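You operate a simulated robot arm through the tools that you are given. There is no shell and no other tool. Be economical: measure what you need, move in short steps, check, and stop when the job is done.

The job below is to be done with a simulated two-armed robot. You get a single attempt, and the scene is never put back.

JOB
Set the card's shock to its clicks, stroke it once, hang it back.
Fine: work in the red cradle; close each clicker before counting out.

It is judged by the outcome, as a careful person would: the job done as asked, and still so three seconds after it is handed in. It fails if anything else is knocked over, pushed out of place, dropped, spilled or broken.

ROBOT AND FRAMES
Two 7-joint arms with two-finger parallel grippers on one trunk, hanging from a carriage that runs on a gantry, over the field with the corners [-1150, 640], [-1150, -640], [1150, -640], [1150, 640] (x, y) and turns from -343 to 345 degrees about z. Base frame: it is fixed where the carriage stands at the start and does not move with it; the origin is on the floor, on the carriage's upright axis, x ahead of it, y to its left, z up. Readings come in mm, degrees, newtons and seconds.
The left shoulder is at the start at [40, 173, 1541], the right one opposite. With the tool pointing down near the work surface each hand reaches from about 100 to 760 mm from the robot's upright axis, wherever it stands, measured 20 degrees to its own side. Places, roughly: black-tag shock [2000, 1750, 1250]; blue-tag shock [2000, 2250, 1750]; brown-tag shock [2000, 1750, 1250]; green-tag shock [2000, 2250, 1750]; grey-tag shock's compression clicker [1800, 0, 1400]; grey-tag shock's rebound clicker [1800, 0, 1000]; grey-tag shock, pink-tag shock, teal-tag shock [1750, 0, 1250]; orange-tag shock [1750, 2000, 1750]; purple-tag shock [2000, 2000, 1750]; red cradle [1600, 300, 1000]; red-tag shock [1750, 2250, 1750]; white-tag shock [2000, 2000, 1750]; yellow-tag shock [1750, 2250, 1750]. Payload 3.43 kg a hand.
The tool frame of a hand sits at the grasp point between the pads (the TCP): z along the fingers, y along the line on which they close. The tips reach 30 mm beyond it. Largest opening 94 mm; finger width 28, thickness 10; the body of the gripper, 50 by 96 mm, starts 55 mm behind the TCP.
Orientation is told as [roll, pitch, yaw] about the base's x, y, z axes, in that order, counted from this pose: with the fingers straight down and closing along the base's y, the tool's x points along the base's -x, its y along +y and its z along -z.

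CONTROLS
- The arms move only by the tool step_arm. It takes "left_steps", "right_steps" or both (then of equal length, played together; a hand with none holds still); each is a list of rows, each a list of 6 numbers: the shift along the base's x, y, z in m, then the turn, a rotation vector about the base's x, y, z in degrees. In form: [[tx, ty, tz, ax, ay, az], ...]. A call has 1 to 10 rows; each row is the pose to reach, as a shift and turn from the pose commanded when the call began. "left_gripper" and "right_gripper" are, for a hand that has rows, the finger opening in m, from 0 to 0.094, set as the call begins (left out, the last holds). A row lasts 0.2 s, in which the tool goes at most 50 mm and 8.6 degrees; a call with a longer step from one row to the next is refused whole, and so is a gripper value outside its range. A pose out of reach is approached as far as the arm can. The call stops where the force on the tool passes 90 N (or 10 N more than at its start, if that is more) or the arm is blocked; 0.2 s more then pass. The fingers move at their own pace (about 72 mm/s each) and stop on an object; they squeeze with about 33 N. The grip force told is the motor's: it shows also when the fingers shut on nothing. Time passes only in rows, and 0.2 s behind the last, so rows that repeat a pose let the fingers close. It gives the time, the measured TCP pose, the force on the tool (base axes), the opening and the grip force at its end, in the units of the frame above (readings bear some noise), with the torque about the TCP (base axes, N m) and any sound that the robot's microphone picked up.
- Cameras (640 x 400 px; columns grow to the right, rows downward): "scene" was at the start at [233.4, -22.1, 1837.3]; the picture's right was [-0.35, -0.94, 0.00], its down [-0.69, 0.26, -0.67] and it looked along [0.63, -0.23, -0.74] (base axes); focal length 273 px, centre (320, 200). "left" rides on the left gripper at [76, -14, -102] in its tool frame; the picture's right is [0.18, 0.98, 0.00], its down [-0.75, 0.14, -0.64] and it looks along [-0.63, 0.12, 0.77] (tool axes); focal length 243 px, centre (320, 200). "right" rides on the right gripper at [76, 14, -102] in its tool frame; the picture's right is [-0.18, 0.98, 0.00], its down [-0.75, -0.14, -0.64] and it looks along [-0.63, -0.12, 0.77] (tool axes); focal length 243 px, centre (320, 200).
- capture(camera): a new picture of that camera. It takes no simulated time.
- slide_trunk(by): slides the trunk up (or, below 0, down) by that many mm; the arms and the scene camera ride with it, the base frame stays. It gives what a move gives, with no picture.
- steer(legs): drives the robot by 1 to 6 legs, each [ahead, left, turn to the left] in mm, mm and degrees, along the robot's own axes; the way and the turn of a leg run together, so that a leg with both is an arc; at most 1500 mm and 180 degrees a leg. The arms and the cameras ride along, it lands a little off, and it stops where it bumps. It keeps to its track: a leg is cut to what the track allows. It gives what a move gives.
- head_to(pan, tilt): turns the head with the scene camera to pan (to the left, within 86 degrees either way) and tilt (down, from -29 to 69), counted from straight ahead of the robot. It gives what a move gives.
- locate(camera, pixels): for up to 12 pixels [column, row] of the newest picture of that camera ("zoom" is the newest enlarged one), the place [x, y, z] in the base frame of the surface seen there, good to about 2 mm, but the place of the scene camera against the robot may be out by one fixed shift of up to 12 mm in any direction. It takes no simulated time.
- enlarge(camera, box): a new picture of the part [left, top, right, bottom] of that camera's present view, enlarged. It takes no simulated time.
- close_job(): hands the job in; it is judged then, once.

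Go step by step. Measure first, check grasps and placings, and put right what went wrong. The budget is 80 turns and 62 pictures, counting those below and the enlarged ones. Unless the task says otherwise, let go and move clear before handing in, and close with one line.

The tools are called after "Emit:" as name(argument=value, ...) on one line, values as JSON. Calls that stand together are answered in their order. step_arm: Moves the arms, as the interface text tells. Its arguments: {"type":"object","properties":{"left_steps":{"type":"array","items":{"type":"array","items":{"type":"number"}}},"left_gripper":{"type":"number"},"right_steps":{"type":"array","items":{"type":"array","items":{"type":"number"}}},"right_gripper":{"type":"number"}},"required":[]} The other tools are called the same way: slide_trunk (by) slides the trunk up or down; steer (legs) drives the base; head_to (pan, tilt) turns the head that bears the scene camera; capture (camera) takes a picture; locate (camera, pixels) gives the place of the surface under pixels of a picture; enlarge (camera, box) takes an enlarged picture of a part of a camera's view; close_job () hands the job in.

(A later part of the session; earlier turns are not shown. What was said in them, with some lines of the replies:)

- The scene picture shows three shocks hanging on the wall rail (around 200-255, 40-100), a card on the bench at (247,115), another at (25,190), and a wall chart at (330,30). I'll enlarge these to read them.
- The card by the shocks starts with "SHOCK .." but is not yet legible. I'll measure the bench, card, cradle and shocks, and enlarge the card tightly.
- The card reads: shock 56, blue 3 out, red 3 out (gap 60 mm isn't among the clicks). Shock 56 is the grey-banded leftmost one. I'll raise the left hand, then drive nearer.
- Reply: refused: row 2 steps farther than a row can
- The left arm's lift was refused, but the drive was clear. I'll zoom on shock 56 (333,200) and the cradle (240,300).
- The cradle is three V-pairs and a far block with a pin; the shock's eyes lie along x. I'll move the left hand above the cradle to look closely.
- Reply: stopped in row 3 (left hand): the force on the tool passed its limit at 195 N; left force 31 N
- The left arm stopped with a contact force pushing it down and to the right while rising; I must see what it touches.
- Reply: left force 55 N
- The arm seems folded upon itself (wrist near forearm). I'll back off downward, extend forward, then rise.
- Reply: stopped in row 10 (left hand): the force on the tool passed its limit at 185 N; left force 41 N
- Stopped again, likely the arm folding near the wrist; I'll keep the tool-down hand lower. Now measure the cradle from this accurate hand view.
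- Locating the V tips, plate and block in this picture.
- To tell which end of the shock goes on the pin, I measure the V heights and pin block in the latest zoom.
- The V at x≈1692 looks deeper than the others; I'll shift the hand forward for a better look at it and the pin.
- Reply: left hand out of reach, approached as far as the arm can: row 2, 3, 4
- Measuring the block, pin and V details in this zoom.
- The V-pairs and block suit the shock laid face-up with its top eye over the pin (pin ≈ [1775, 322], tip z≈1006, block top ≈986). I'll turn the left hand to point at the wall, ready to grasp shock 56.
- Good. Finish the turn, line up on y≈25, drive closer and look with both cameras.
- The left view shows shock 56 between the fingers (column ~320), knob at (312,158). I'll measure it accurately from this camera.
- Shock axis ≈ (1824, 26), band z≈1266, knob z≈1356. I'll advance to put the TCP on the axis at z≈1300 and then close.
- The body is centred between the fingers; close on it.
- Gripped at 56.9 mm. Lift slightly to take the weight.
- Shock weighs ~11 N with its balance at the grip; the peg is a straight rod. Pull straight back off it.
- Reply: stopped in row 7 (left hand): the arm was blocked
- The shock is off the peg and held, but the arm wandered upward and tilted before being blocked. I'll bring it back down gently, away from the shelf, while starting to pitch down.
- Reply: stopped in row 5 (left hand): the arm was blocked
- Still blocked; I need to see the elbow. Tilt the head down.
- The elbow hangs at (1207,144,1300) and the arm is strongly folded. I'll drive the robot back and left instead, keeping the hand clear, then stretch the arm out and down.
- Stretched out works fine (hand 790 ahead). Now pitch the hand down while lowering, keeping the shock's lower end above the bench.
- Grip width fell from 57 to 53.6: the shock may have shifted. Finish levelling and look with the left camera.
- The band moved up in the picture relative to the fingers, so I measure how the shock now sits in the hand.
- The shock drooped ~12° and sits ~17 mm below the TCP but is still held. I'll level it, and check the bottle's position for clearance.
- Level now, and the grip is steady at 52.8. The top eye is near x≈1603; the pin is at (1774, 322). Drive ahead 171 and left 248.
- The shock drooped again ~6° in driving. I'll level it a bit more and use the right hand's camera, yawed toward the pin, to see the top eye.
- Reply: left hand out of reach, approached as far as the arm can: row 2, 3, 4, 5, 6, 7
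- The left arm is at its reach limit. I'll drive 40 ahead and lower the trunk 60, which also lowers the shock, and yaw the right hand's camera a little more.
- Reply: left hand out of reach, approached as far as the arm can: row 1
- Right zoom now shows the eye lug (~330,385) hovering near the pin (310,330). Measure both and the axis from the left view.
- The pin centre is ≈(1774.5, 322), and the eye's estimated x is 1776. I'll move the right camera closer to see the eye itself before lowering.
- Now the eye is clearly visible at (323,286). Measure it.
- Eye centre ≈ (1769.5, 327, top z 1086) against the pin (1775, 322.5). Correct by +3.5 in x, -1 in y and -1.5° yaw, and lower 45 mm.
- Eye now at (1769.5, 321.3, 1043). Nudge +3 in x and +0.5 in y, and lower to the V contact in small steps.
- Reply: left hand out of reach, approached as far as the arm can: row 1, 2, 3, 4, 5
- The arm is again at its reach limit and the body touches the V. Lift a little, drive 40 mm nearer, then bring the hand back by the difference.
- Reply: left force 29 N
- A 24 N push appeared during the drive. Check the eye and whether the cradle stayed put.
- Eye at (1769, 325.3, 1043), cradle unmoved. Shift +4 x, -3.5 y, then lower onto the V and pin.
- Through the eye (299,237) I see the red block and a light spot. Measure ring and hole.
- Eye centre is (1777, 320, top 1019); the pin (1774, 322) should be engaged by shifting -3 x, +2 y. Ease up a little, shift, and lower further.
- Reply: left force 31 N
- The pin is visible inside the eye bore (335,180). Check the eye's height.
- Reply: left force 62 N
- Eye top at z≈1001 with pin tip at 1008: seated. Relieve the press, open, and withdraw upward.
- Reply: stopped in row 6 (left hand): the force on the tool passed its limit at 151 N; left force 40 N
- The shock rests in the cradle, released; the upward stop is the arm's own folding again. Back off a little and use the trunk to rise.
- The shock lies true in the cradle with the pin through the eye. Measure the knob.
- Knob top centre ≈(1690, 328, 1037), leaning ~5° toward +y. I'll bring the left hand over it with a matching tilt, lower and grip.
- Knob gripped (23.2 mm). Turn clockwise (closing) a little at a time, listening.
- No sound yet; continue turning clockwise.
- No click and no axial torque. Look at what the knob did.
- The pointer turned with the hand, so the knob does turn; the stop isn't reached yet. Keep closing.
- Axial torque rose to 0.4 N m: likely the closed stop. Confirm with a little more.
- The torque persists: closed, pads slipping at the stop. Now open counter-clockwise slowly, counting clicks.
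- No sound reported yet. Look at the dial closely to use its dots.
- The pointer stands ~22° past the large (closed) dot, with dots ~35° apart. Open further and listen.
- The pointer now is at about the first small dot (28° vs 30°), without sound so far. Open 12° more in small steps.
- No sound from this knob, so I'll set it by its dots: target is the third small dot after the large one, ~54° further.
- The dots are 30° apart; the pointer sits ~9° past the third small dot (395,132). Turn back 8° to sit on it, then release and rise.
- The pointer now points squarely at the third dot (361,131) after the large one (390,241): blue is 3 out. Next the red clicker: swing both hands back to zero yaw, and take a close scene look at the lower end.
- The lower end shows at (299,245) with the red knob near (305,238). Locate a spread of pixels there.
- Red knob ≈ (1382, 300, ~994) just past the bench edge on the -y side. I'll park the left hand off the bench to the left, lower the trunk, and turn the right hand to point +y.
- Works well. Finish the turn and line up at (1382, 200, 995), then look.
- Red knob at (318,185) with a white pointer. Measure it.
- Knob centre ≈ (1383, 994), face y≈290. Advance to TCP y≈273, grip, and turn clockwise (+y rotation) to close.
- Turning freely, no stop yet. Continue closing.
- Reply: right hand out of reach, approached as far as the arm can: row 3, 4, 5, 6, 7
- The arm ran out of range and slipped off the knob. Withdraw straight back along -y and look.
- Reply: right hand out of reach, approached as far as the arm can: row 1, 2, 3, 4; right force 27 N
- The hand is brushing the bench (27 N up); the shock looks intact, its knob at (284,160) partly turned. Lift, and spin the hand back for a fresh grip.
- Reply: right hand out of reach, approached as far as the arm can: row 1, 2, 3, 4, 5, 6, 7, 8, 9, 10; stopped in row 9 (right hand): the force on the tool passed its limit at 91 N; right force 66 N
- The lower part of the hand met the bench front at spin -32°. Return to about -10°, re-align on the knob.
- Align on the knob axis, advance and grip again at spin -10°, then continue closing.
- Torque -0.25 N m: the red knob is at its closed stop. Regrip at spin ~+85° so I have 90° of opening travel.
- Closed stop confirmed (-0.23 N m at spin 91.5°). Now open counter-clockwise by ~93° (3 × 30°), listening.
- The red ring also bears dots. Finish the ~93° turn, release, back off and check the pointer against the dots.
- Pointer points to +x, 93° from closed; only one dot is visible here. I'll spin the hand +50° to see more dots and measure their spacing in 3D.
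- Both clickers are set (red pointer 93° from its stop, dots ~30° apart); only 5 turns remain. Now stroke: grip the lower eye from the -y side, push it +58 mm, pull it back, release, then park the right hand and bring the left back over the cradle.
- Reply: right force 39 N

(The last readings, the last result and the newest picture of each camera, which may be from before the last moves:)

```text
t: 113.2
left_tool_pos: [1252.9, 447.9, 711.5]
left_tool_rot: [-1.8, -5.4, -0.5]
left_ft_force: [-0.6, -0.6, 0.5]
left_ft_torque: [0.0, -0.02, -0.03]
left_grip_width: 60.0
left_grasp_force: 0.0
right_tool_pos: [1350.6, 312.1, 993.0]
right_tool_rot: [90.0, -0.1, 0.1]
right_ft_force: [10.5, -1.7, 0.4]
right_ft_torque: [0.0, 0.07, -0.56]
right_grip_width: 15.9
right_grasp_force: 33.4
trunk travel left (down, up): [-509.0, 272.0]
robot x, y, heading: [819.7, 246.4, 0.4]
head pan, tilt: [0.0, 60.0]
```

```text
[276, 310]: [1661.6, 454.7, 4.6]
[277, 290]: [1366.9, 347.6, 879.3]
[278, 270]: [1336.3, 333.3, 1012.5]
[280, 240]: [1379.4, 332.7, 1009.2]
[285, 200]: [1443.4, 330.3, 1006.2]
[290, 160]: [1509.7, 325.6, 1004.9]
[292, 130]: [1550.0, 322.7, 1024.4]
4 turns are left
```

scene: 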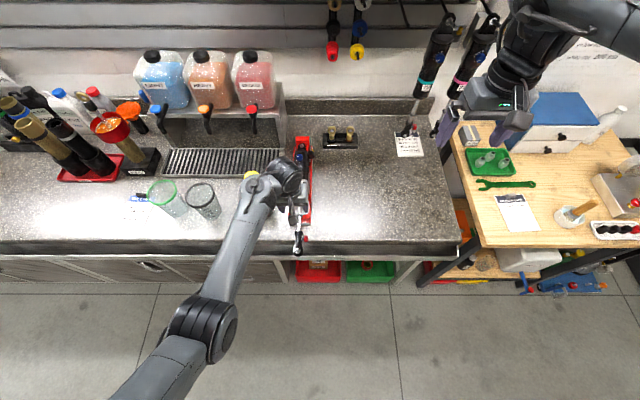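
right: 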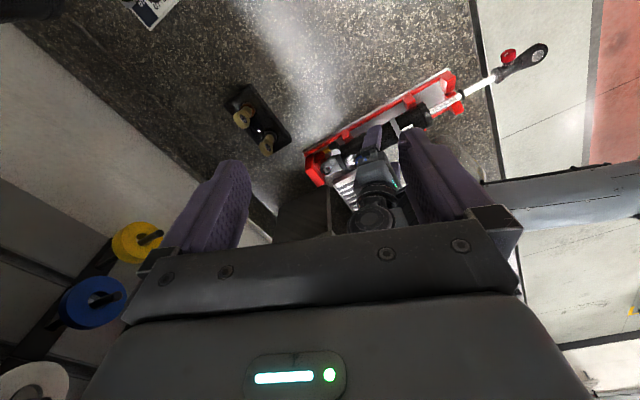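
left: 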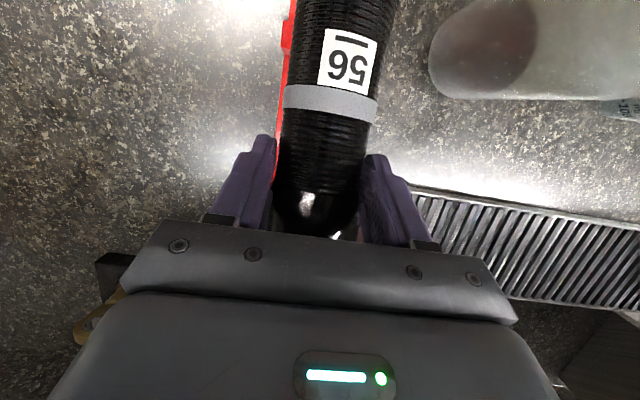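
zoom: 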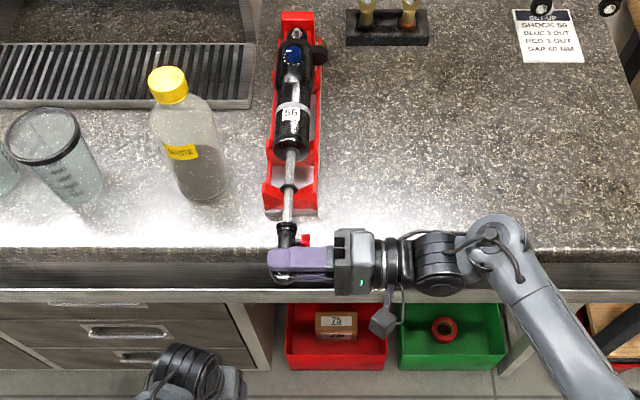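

The stroke went in 53 mm at 36 N and came back to the extension stop with the grip steady. Now release and park the right hand, bring the left hand back, grip the shock near its balance point (x≈1588), lift, and drive back in front of the peg.

Emit:
step_arm(right_steps=[[0, 0, 0, 0, 0, 0], [0, 0, 0, 0, 0, 0], [0, -0.03, 0, 0, 0, 0], [0, -0.07, 0, 0, 0, 0], [0, -0.11, 0, 0, 0, 0], [0.015, -0.14, 0.03, -5, 0, 0], [0.03, -0.17, 0.06, -10, 0, 0]], right_gripper=0.06)

Emit:
step_arm(right_steps=[[0, -0.015, 0.03, -8, 0, 0], [0.005, -0.035, 0.06, -16, 0, 0], [0.01, -0.055, 0.085, -24, 0, 0], [0.015, -0.075, 0.11, -32, 0, 0], [0.02, -0.095, 0.135, -40, 0, 0], [0.02, -0.115, 0.16, -48, 0, 0], [0.025, -0.13, 0.175, -56, 0, 0], [0.03, -0.145, 0.185, -64, 0, 0], [0.03, -0.16, 0.195, -72, 0, 0], [0.03, -0.175, 0.195, -80, 0, 0]])

Emit:
slide_trunk(by=200)

Emit:
step_arm(left_steps=[[0.01, 0, 0.025, 0, 0, 0], [0.025, 0, 0.065, 0, 0, 0], [0.04, -0.02, 0.105, 0, 0, 0], [0.045, -0.05, 0.14, 0, 0, 0], [0.05, -0.085, 0.17, 0, 0, 0], [0.07, -0.12, 0.19, 0, 0, 0], [0.11, -0.124, 0.2, 0, 0, 0], [0.15, -0.124, 0.2, 0.8, 2.6, 0.2], [0.19, -0.124, 0.2, 1.7, 5.3, 0.5]], left_gripper=0.075)

Emit:
steer(legs=[[190, 0, 0]])

Emit:
step_arm(left_steps=[[-0.02, 0, 0, 0, 0, 0], [-0.044, -0.002, 0, 0, 0, 0], [-0.044, -0.002, -0.03, 0, 0, 0], [-0.044, -0.002, -0.06, 0, 0, 0], [-0.044, -0.002, -0.09, 0, 0, 0], [-0.044, -0.002, -0.108, 0, 0, 0], [-0.044, -0.002, -0.111, 0, 0, 0]])

Emit:
step_arm(left_steps=[[0, 0, 0, 0, 0, 0], [0, 0, 0, 0, 0, 0], [0, 0, 0, 0, 0, 0], [0, 0, 0, 0, 0, 0]], left_gripper=0.03)

Emit:
step_arm(left_steps=[[0, 0, 0.006, 0, 0, 0], [0, 0, 0.014, 0, 0, 0], [0, 0, 0.024, 0, 0, 0], [0, 0, 0.036, 0, 0, 0], [0, 0, 0.05, 0, 0, 0], [0, 0, 0.065, 0, 0, 0], [0, 0, 0.08, 0, 0, 0], [0, 0, 0.095, 0, 0, 0]])

Emit:
steer(legs=[[-150, 0, 0], [0, -297, 0]])

Emit:
capture(camera="left")

Emit:
locate(camera="left", pixels=[[330, 20], [330, 50], [330, 80], [330, 110], [330, 140], [330, 170], [325, 200], [300, 60], [310, 60], [350, 60], [370, 60], [345, 5]])

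```text
t: 114.8
left_tool_pos: [1251.6, 447.8, 708.6]
left_tool_rot: [-1.8, -5.3, -0.5]
left_ft_force: [0.4, 0.1, -0.3]
left_ft_torque: [0.04, 0.0, -0.01]
left_grip_width: 60.1
left_grasp_force: 0.1
right_tool_pos: [1381.3, 141.9, 1053.0]
right_tool_rot: [79.9, 0.1, 0.1]
right_ft_force: [0.6, 0.2, 0.4]
right_ft_torque: [0.0, -0.01, 0.05]
right_grip_width: 60.0
right_grasp_force: 0.0
trunk travel left (down, up): [-509.0, 272.0]
robot x, y, heading: [821.2, 249.9, -0.0]
head pan, tilt: [0.0, 60.0]
```

```text
t: 117.0
left_tool_pos: [1251.2, 448.4, 710.3]
left_tool_rot: [-1.7, -5.3, -0.5]
left_ft_force: [0.1, -1.0, -0.6]
left_ft_torque: [0.01, -0.03, -0.01]
left_grip_width: 59.9
left_grasp_force: 0.0
right_tool_pos: [1409.7, -33.0, 1247.9]
right_tool_rot: [-0.1, 0.2, -0.1]
right_ft_force: [-0.4, 0.3, -0.5]
right_ft_torque: [-0.02, 0.0, -0.01]
right_grip_width: 59.9
right_grasp_force: 0.0
trunk travel left (down, up): [-509.0, 272.0]
robot x, y, heading: [822.6, 252.2, -0.0]
head pan, tilt: [0.0, 60.0]
```

```text
t: 119.2
left_tool_pos: [1251.1, 447.9, 910.0]
left_tool_rot: [-1.9, -5.3, -0.4]
left_ft_force: [-0.6, -0.1, -0.1]
left_ft_torque: [0.01, 0.0, -0.02]
left_grip_width: 60.4
left_grasp_force: 0.1
right_tool_pos: [1411.3, -32.8, 1446.9]
right_tool_rot: [-0.1, 0.1, 0.1]
right_ft_force: [0.8, 0.3, 0.0]
right_ft_torque: [0.0, 0.04, -0.01]
right_grip_width: 59.9
right_grasp_force: 0.1
trunk travel left (down, up): [-709.0, 72.0]
robot x, y, heading: [818.9, 248.1, 0.4]
head pan, tilt: [0.0, 60.0]
```

```text
t: 121.2
left_tool_pos: [1441.5, 324.4, 1111.2]
left_tool_rot: [-0.1, 0.0, -0.1]
left_ft_force: [-0.4, 0.6, -0.5]
left_ft_torque: [-0.02, 0.0, 0.0]
left_grip_width: 74.7
left_grasp_force: 0.1
right_tool_pos: [1410.1, -32.6, 1448.2]
right_tool_rot: [0.1, 0.0, 0.1]
right_ft_force: [-0.6, 0.7, 0.3]
right_ft_torque: [0.01, 0.02, -0.01]
right_grip_width: 59.9
right_grasp_force: 0.2
trunk travel left (down, up): [-709.0, 72.0]
robot x, y, heading: [819.3, 250.6, 0.1]
head pan, tilt: [0.0, 60.0]
```

```text
t: 122.7
left_tool_pos: [1631.2, 323.5, 1110.1]
left_tool_rot: [0.0, 0.1, -0.1]
left_ft_force: [-0.5, -0.1, -0.1]
left_ft_torque: [-0.03, 0.03, 0.0]
left_grip_width: 74.9
left_grasp_force: 0.0
right_tool_pos: [1599.8, -32.6, 1447.7]
right_tool_rot: [0.0, 0.1, -0.1]
right_ft_force: [0.1, -0.5, 0.5]
right_ft_torque: [-0.01, -0.05, 0.01]
right_grip_width: 60.0
right_grasp_force: 0.0
trunk travel left (down, up): [-709.0, 72.0]
robot x, y, heading: [1010.5, 253.5, -0.1]
head pan, tilt: [0.0, 60.0]
```

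```text
t: 124.3
left_tool_pos: [1588.0, 323.4, 999.1]
left_tool_rot: [0.0, 0.0, 0.0]
left_ft_force: [0.4, -0.9, 0.1]
left_ft_torque: [-0.01, -0.01, 0.01]
left_grip_width: 75.1
left_grasp_force: 0.0
right_tool_pos: [1600.6, -32.7, 1447.5]
right_tool_rot: [0.0, 0.1, 0.0]
right_ft_force: [-0.3, 0.1, 0.8]
right_ft_torque: [0.04, 0.01, -0.03]
right_grip_width: 60.2
right_grasp_force: 0.0
trunk travel left (down, up): [-709.0, 72.0]
robot x, y, heading: [1011.6, 248.4, 0.2]
head pan, tilt: [0.0, 60.0]
```

```text
t: 125.3
left_tool_pos: [1587.2, 321.9, 1000.5]
left_tool_rot: [-0.1, -0.1, -0.1]
left_ft_force: [0.0, -3.4, -0.4]
left_ft_torque: [-0.03, -0.12, 0.03]
left_grip_width: 55.5
left_grasp_force: 32.8
right_tool_pos: [1599.3, -33.7, 1447.0]
right_tool_rot: [-0.1, 0.0, 0.0]
right_ft_force: [0.9, 0.7, 0.5]
right_ft_torque: [-0.02, 0.01, 0.02]
right_grip_width: 60.0
right_grasp_force: 0.0
trunk travel left (down, up): [-709.0, 72.0]
robot x, y, heading: [1009.5, 250.4, 0.1]
head pan, tilt: [0.0, 60.0]
```

```text
t: 127.1
left_tool_pos: [1585.7, 323.0, 1093.5]
left_tool_rot: [-0.1, 0.1, -0.1]
left_ft_force: [0.0, 0.3, -10.5]
left_ft_torque: [0.0, -0.04, -0.1]
left_grip_width: 52.8
left_grasp_force: 33.3
right_tool_pos: [1599.8, -33.4, 1446.9]
right_tool_rot: [0.0, 0.2, 0.1]
right_ft_force: [-0.1, -0.4, 0.2]
right_ft_torque: [0.02, -0.02, -0.03]
right_grip_width: 60.1
right_grasp_force: 0.1
trunk travel left (down, up): [-709.0, 72.0]
robot x, y, heading: [1013.7, 250.9, 0.4]
head pan, tilt: [0.0, 60.0]
```

```text
t: 130.1
left_tool_pos: [1436.7, 22.3, 1093.6]
left_tool_rot: [0.0, 0.1, -0.1]
left_ft_force: [0.4, -0.4, -10.4]
left_ft_torque: [0.04, -0.04, 0.02]
left_grip_width: 52.5
left_grasp_force: 33.0
right_tool_pos: [1448.8, -332.8, 1447.5]
right_tool_rot: [-0.1, 0.1, -0.1]
right_ft_force: [-0.9, -0.5, 0.1]
right_ft_torque: [-0.01, -0.04, -0.04]
right_grip_width: 59.9
right_grasp_force: 0.0
trunk travel left (down, up): [-709.0, 72.0]
robot x, y, heading: [859.7, -49.2, 0.0]
head pan, tilt: [0.0, 60.0]
```

```text
2 pictures are left
```

left: 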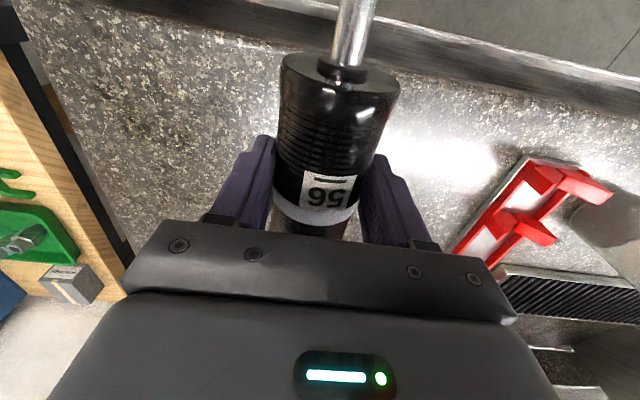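

```text
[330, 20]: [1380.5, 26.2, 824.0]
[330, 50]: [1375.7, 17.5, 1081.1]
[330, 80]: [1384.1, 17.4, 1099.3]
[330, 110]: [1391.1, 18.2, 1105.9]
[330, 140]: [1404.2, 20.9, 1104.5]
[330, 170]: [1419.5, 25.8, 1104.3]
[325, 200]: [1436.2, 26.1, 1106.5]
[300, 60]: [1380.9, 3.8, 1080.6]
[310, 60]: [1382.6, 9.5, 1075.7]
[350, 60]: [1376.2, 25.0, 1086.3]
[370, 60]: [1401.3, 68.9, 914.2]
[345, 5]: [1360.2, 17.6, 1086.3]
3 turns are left
```

The grip is near the balance point (torque ≈ 0), level, with the axis ~14 mm beyond the TCP and the eye ≈184 mm above it. Rotate the shock upright, drive to just before the peg, and measure the eye against its neighbour's.

Emit:
step_arm(left_steps=[[0.0165, 0, 0.01, 0, -8, 0], [0.033, 0, 0.025, 0, -16, 0], [0.0495, 0, 0.04, 0, -24, 0], [0.066, 0, 0.06, 0, -32, 0], [0.0825, 0, 0.085, 0, -40, 0], [0.099, 0, 0.11, 0, -48, 0], [0.1155, 0, 0.13, 0, -56, 0], [0.132, 0.001, 0.15, 0, -64, 0], [0.1485, 0.003, 0.165, 0, -72, 0], [0.165, 0.0045, 0.167, 0, -80, 0]])

Emit:
step_arm(left_steps=[[0, 0, 0, 0, -5, 0], [0, 0, 0, 0, -10, 0], [0, 0, 0, 0, -10, 0]])

Emit:
steer(legs=[[150, 0, 0]])

Emit:
head_to(pan=0, tilt=40)

Emit:
enlarge(camera="scene", box=[240, 150, 380, 238])

Emit:
locate(camera="zoom", pixels=[[195, 140], [207, 140], [219, 140], [231, 140], [195, 160], [207, 160], [219, 160], [231, 160], [195, 180], [207, 180], [219, 180], [231, 180]])

Emit:
locate(camera="zoom", pixels=[[195, 200], [207, 200], [219, 200], [231, 200], [195, 220], [207, 220], [219, 220], [231, 220], [195, 240], [207, 240], [219, 240], [231, 240]])

Emit:
locate(camera="zoom", pixels=[[500, 90], [515, 90], [530, 90], [500, 110], [515, 110], [530, 110], [500, 130], [515, 130], [530, 130], [500, 160], [515, 160], [530, 160]])

Emit:
locate(camera="zoom", pixels=[[183, 100], [207, 100], [231, 100], [250, 100], [183, 120], [207, 120], [231, 120], [250, 120], [207, 260], [219, 260], [219, 280], [231, 280]])

```text
t: 132.3
left_tool_pos: [1602.0, 27.2, 1259.8]
left_tool_rot: [1.0, -79.9, -1.1]
left_ft_force: [0.3, -0.6, -11.8]
left_ft_torque: [0.03, 0.18, 0.01]
left_grip_width: 52.7
left_grasp_force: 32.9
right_tool_pos: [1448.6, -332.2, 1446.8]
right_tool_rot: [0.0, 0.1, -0.1]
right_ft_force: [0.7, 1.3, 0.5]
right_ft_torque: [-0.01, 0.02, 0.01]
right_grip_width: 59.8
right_grasp_force: 0.0
trunk travel left (down, up): [-709.0, 72.0]
robot x, y, heading: [858.7, -47.3, -0.2]
head pan, tilt: [0.0, 60.0]
```

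```text
t: 133.1
left_tool_pos: [1602.2, 28.4, 1260.3]
left_tool_rot: [68.6, -89.9, -68.6]
left_ft_force: [-0.8, 0.1, -10.4]
left_ft_torque: [0.01, 0.18, 0.0]
left_grip_width: 52.7
left_grasp_force: 32.9
right_tool_pos: [1449.2, -331.9, 1446.6]
right_tool_rot: [0.0, 0.2, -0.1]
right_ft_force: [-0.1, 0.2, 0.3]
right_ft_torque: [-0.01, -0.02, -0.01]
right_grip_width: 59.9
right_grasp_force: 0.1
trunk travel left (down, up): [-709.0, 72.0]
robot x, y, heading: [861.5, -50.4, -0.0]
head pan, tilt: [0.0, 60.0]
```

```text
t: 134.5
left_tool_pos: [1751.7, 27.1, 1259.9]
left_tool_rot: [69.2, -89.8, -69.2]
left_ft_force: [-0.2, 0.1, -10.4]
left_ft_torque: [-0.01, 0.14, 0.03]
left_grip_width: 52.5
left_grasp_force: 33.0
right_tool_pos: [1598.5, -332.9, 1446.9]
right_tool_rot: [0.0, 0.1, -0.1]
right_ft_force: [-0.3, 0.0, 0.2]
right_ft_torque: [0.01, -0.01, 0.01]
right_grip_width: 60.2
right_grasp_force: 0.1
trunk travel left (down, up): [-709.0, 72.0]
robot x, y, heading: [1013.1, -50.9, -0.3]
head pan, tilt: [0.0, 60.0]
```

```text
t: 135.3
left_tool_pos: [1751.8, 26.9, 1259.4]
left_tool_rot: [54.9, -89.8, -54.9]
left_ft_force: [0.3, 0.4, -11.0]
left_ft_torque: [0.02, 0.17, 0.0]
left_grip_width: 52.8
left_grasp_force: 32.7
right_tool_pos: [1597.8, -333.3, 1447.0]
right_tool_rot: [0.0, 0.1, -0.1]
right_ft_force: [0.3, 0.3, -0.4]
right_ft_torque: [0.02, -0.01, 0.04]
right_grip_width: 59.8
right_grasp_force: 0.1
trunk travel left (down, up): [-709.0, 72.0]
robot x, y, heading: [1011.3, -51.0, 0.1]
head pan, tilt: [0.0, 40.0]
```

```text
4.55 times, centred on (310, 194) of scene
```

zoom: 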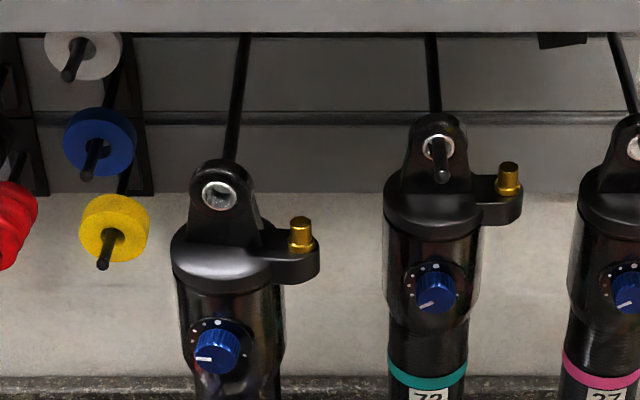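

```text
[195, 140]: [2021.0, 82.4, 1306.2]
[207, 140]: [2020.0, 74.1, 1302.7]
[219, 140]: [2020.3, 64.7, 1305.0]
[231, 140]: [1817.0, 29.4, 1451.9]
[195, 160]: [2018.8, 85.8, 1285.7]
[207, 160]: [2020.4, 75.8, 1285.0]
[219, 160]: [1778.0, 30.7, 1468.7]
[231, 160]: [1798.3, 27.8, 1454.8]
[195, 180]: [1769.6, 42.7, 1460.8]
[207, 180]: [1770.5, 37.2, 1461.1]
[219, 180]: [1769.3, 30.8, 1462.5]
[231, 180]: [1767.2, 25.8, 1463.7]
```

```text
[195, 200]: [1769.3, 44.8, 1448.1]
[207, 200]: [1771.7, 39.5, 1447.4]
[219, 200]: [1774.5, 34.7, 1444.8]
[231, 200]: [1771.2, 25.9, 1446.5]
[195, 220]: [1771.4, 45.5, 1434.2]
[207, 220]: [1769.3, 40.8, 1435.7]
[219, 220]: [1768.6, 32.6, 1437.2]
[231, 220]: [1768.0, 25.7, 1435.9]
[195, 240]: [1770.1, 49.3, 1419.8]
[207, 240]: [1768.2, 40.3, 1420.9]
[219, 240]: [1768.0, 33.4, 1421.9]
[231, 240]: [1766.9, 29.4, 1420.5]
```

```text
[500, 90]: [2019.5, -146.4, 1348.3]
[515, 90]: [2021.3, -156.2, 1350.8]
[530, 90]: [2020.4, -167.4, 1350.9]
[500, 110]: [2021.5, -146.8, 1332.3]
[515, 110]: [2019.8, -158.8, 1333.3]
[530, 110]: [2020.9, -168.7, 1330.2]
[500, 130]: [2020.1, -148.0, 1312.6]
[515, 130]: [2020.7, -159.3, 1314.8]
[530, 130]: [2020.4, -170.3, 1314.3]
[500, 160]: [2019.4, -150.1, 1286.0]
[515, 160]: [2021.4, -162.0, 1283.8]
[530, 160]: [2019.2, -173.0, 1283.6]
```

```text
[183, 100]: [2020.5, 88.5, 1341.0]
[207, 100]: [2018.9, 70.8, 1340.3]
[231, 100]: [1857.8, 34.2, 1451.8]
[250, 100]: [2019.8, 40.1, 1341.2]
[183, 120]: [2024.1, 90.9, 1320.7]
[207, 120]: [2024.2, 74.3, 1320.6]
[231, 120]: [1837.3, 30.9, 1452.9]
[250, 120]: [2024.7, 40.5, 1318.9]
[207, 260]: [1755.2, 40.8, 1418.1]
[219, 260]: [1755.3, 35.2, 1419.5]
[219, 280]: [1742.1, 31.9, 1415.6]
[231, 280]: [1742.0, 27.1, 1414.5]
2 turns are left
```

Scene-frame eye centre ≈ (y 31.7, z 1451.5); peg centre ≈ (y 28.6, z 1448.5), so shift -3 y, -3 z. Insert +55 mm slowly, then lower 5 mm to feel whether the peg takes the weight.

Emit:
step_arm(left_steps=[[0, -0.003, -0.003, 0, 0, 0], [0.008, -0.003, -0.003, 0, 0, 0], [0.016, -0.003, -0.003, 0, 0, 0], [0.023, -0.003, -0.003, 0, 0, 0], [0.03, -0.003, -0.003, 0, 0, 0], [0.037, -0.003, -0.003, 0, 0, 0], [0.044, -0.003, -0.003, 0, 0, 0], [0.051, -0.003, -0.003, 0, 0, 0], [0.056, -0.003, -0.003, 0, 0, 0], [0.056, -0.003, -0.003, 0, 0, 0]])

Emit:
step_arm(left_steps=[[0, 0, -0.002, 0, 0, 0], [0, 0, -0.004, 0, 0, 0], [0, 0, -0.005, 0, 0, 0], [0, 0, -0.005, 0, 0, 0]])

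Emit:
enlarge(camera="scene", box=[240, 150, 380, 238])

```text
t: 137.5
left_tool_pos: [1807.4, 22.7, 1257.9]
left_tool_rot: [52.9, -89.7, -53.0]
left_ft_force: [0.4, -0.1, -9.6]
left_ft_torque: [-0.01, 0.17, -0.02]
left_grip_width: 52.8
left_grasp_force: 33.3
right_tool_pos: [1597.7, -332.6, 1446.6]
right_tool_rot: [0.0, 0.2, -0.2]
right_ft_force: [0.3, 0.0, 0.2]
right_ft_torque: [-0.01, -0.02, 0.02]
right_grip_width: 60.0
right_grasp_force: 0.0
trunk travel left (down, up): [-709.0, 72.0]
robot x, y, heading: [1009.9, -50.5, -0.1]
head pan, tilt: [0.0, 40.0]
```

```text
t: 138.5
left_tool_pos: [1807.2, 24.2, 1252.6]
left_tool_rot: [97.2, -89.7, -97.2]
left_ft_force: [-1.9, 2.2, -6.0]
left_ft_torque: [-0.31, -0.32, 0.02]
left_grip_width: 52.7
left_grasp_force: 32.8
right_tool_pos: [1597.8, -333.2, 1446.5]
right_tool_rot: [0.0, 0.0, 0.0]
right_ft_force: [1.2, 0.3, 0.6]
right_ft_torque: [0.06, -0.02, 0.03]
right_grip_width: 60.1
right_grasp_force: 0.1
trunk travel left (down, up): [-709.0, 72.0]
robot x, y, heading: [1009.4, -49.8, -0.2]
head pan, tilt: [0.0, 40.0]
```

```text
4.55 times, centred on (310, 194) of scene
1 turns are left
```

zoom: 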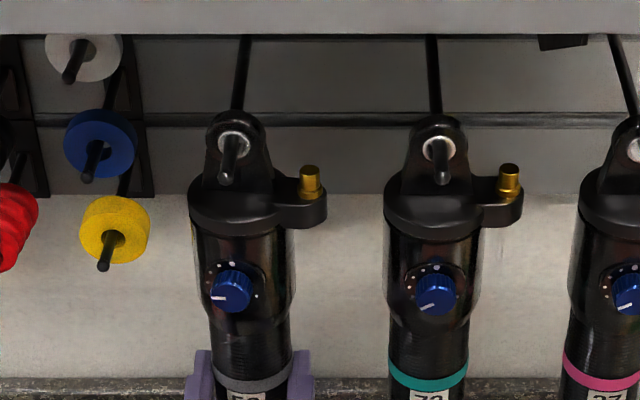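

The eye is on the peg (peg tip at (228,180)), with the peg already taking part of the weight. Ease down, open, drive straight back clear, and hand in: shock 56 set blue 3 out and red 3 out (by the dial dots), stroked once, and hung back.

Emit:
step_arm(left_steps=[[0, 0, -0.001, 0, 0, 0], [0, 0, -0.0015, 0, 0, 0]])

Emit:
step_arm(left_steps=[[0, 0, 0, 0, 0, 0], [0, 0, 0, 0, 0, 0], [0, 0, 0, 0, 0, 0], [0, 0, 0, 0, 0, 0]], left_gripper=0.088)

Emit:
steer(legs=[[-250, 0, 0]])

Emit:
close_job()

```text
t: 139.1
left_tool_pos: [1808.4, 23.5, 1253.3]
left_tool_rot: [133.2, -89.7, -133.4]
left_ft_force: [-1.3, 2.5, 1.3]
left_ft_torque: [-0.41, -0.38, 0.03]
left_grip_width: 52.7
left_grasp_force: 32.8
right_tool_pos: [1599.1, -333.0, 1447.6]
right_tool_rot: [0.1, 0.2, -0.1]
right_ft_force: [0.0, 0.4, -0.1]
right_ft_torque: [0.02, 0.0, 0.0]
right_grip_width: 60.1
right_grasp_force: 0.0
trunk travel left (down, up): [-709.0, 72.0]
robot x, y, heading: [1009.0, -48.8, 0.1]
head pan, tilt: [0.0, 40.0]
```

```text
t: 140.1
left_tool_pos: [1808.2, 23.5, 1251.6]
left_tool_rot: [78.0, -89.8, -78.1]
left_ft_force: [-0.4, 0.5, -0.2]
left_ft_torque: [0.0, -0.01, 0.03]
left_grip_width: 88.0
left_grasp_force: 0.2
right_tool_pos: [1599.0, -333.3, 1446.7]
right_tool_rot: [0.2, 0.1, -0.2]
right_ft_force: [0.3, 0.0, -0.3]
right_ft_torque: [-0.02, 0.02, -0.01]
right_grip_width: 60.1
right_grasp_force: 0.0
trunk travel left (down, up): [-709.0, 72.0]
robot x, y, heading: [1010.8, -48.5, -0.3]
head pan, tilt: [0.0, 40.0]
```

```text
t: 141.9
left_tool_pos: [1558.5, 24.5, 1251.3]
left_tool_rot: [77.7, -89.8, -77.7]
left_ft_force: [-0.3, -0.6, -0.9]
left_ft_torque: [-0.01, 0.01, 0.0]
left_grip_width: 87.9
left_grasp_force: 0.1
right_tool_pos: [1350.9, -333.0, 1446.2]
right_tool_rot: [0.2, 0.1, 0.1]
right_ft_force: [-0.9, -0.5, -0.5]
right_ft_torque: [0.01, 0.0, 0.04]
right_grip_width: 60.0
right_grasp_force: 0.1
trunk travel left (down, up): [-709.0, 72.0]
robot x, y, heading: [764.3, -47.7, -0.1]
head pan, tilt: [0.0, 40.0]
```

```text
The job is handed in.
```

Shock 56 was closed and set to blue 3 out and red 3 out in the red cradle, stroked once (about 53 mm in and back), and hung on its peg. No clicks were ever heard, so I counted by angle: blue's pointer was checked on its third dot, but red rests on a 93° turn from its stop with dot spacing estimated at 30°. I had no pictures left to check the shock after letting go.
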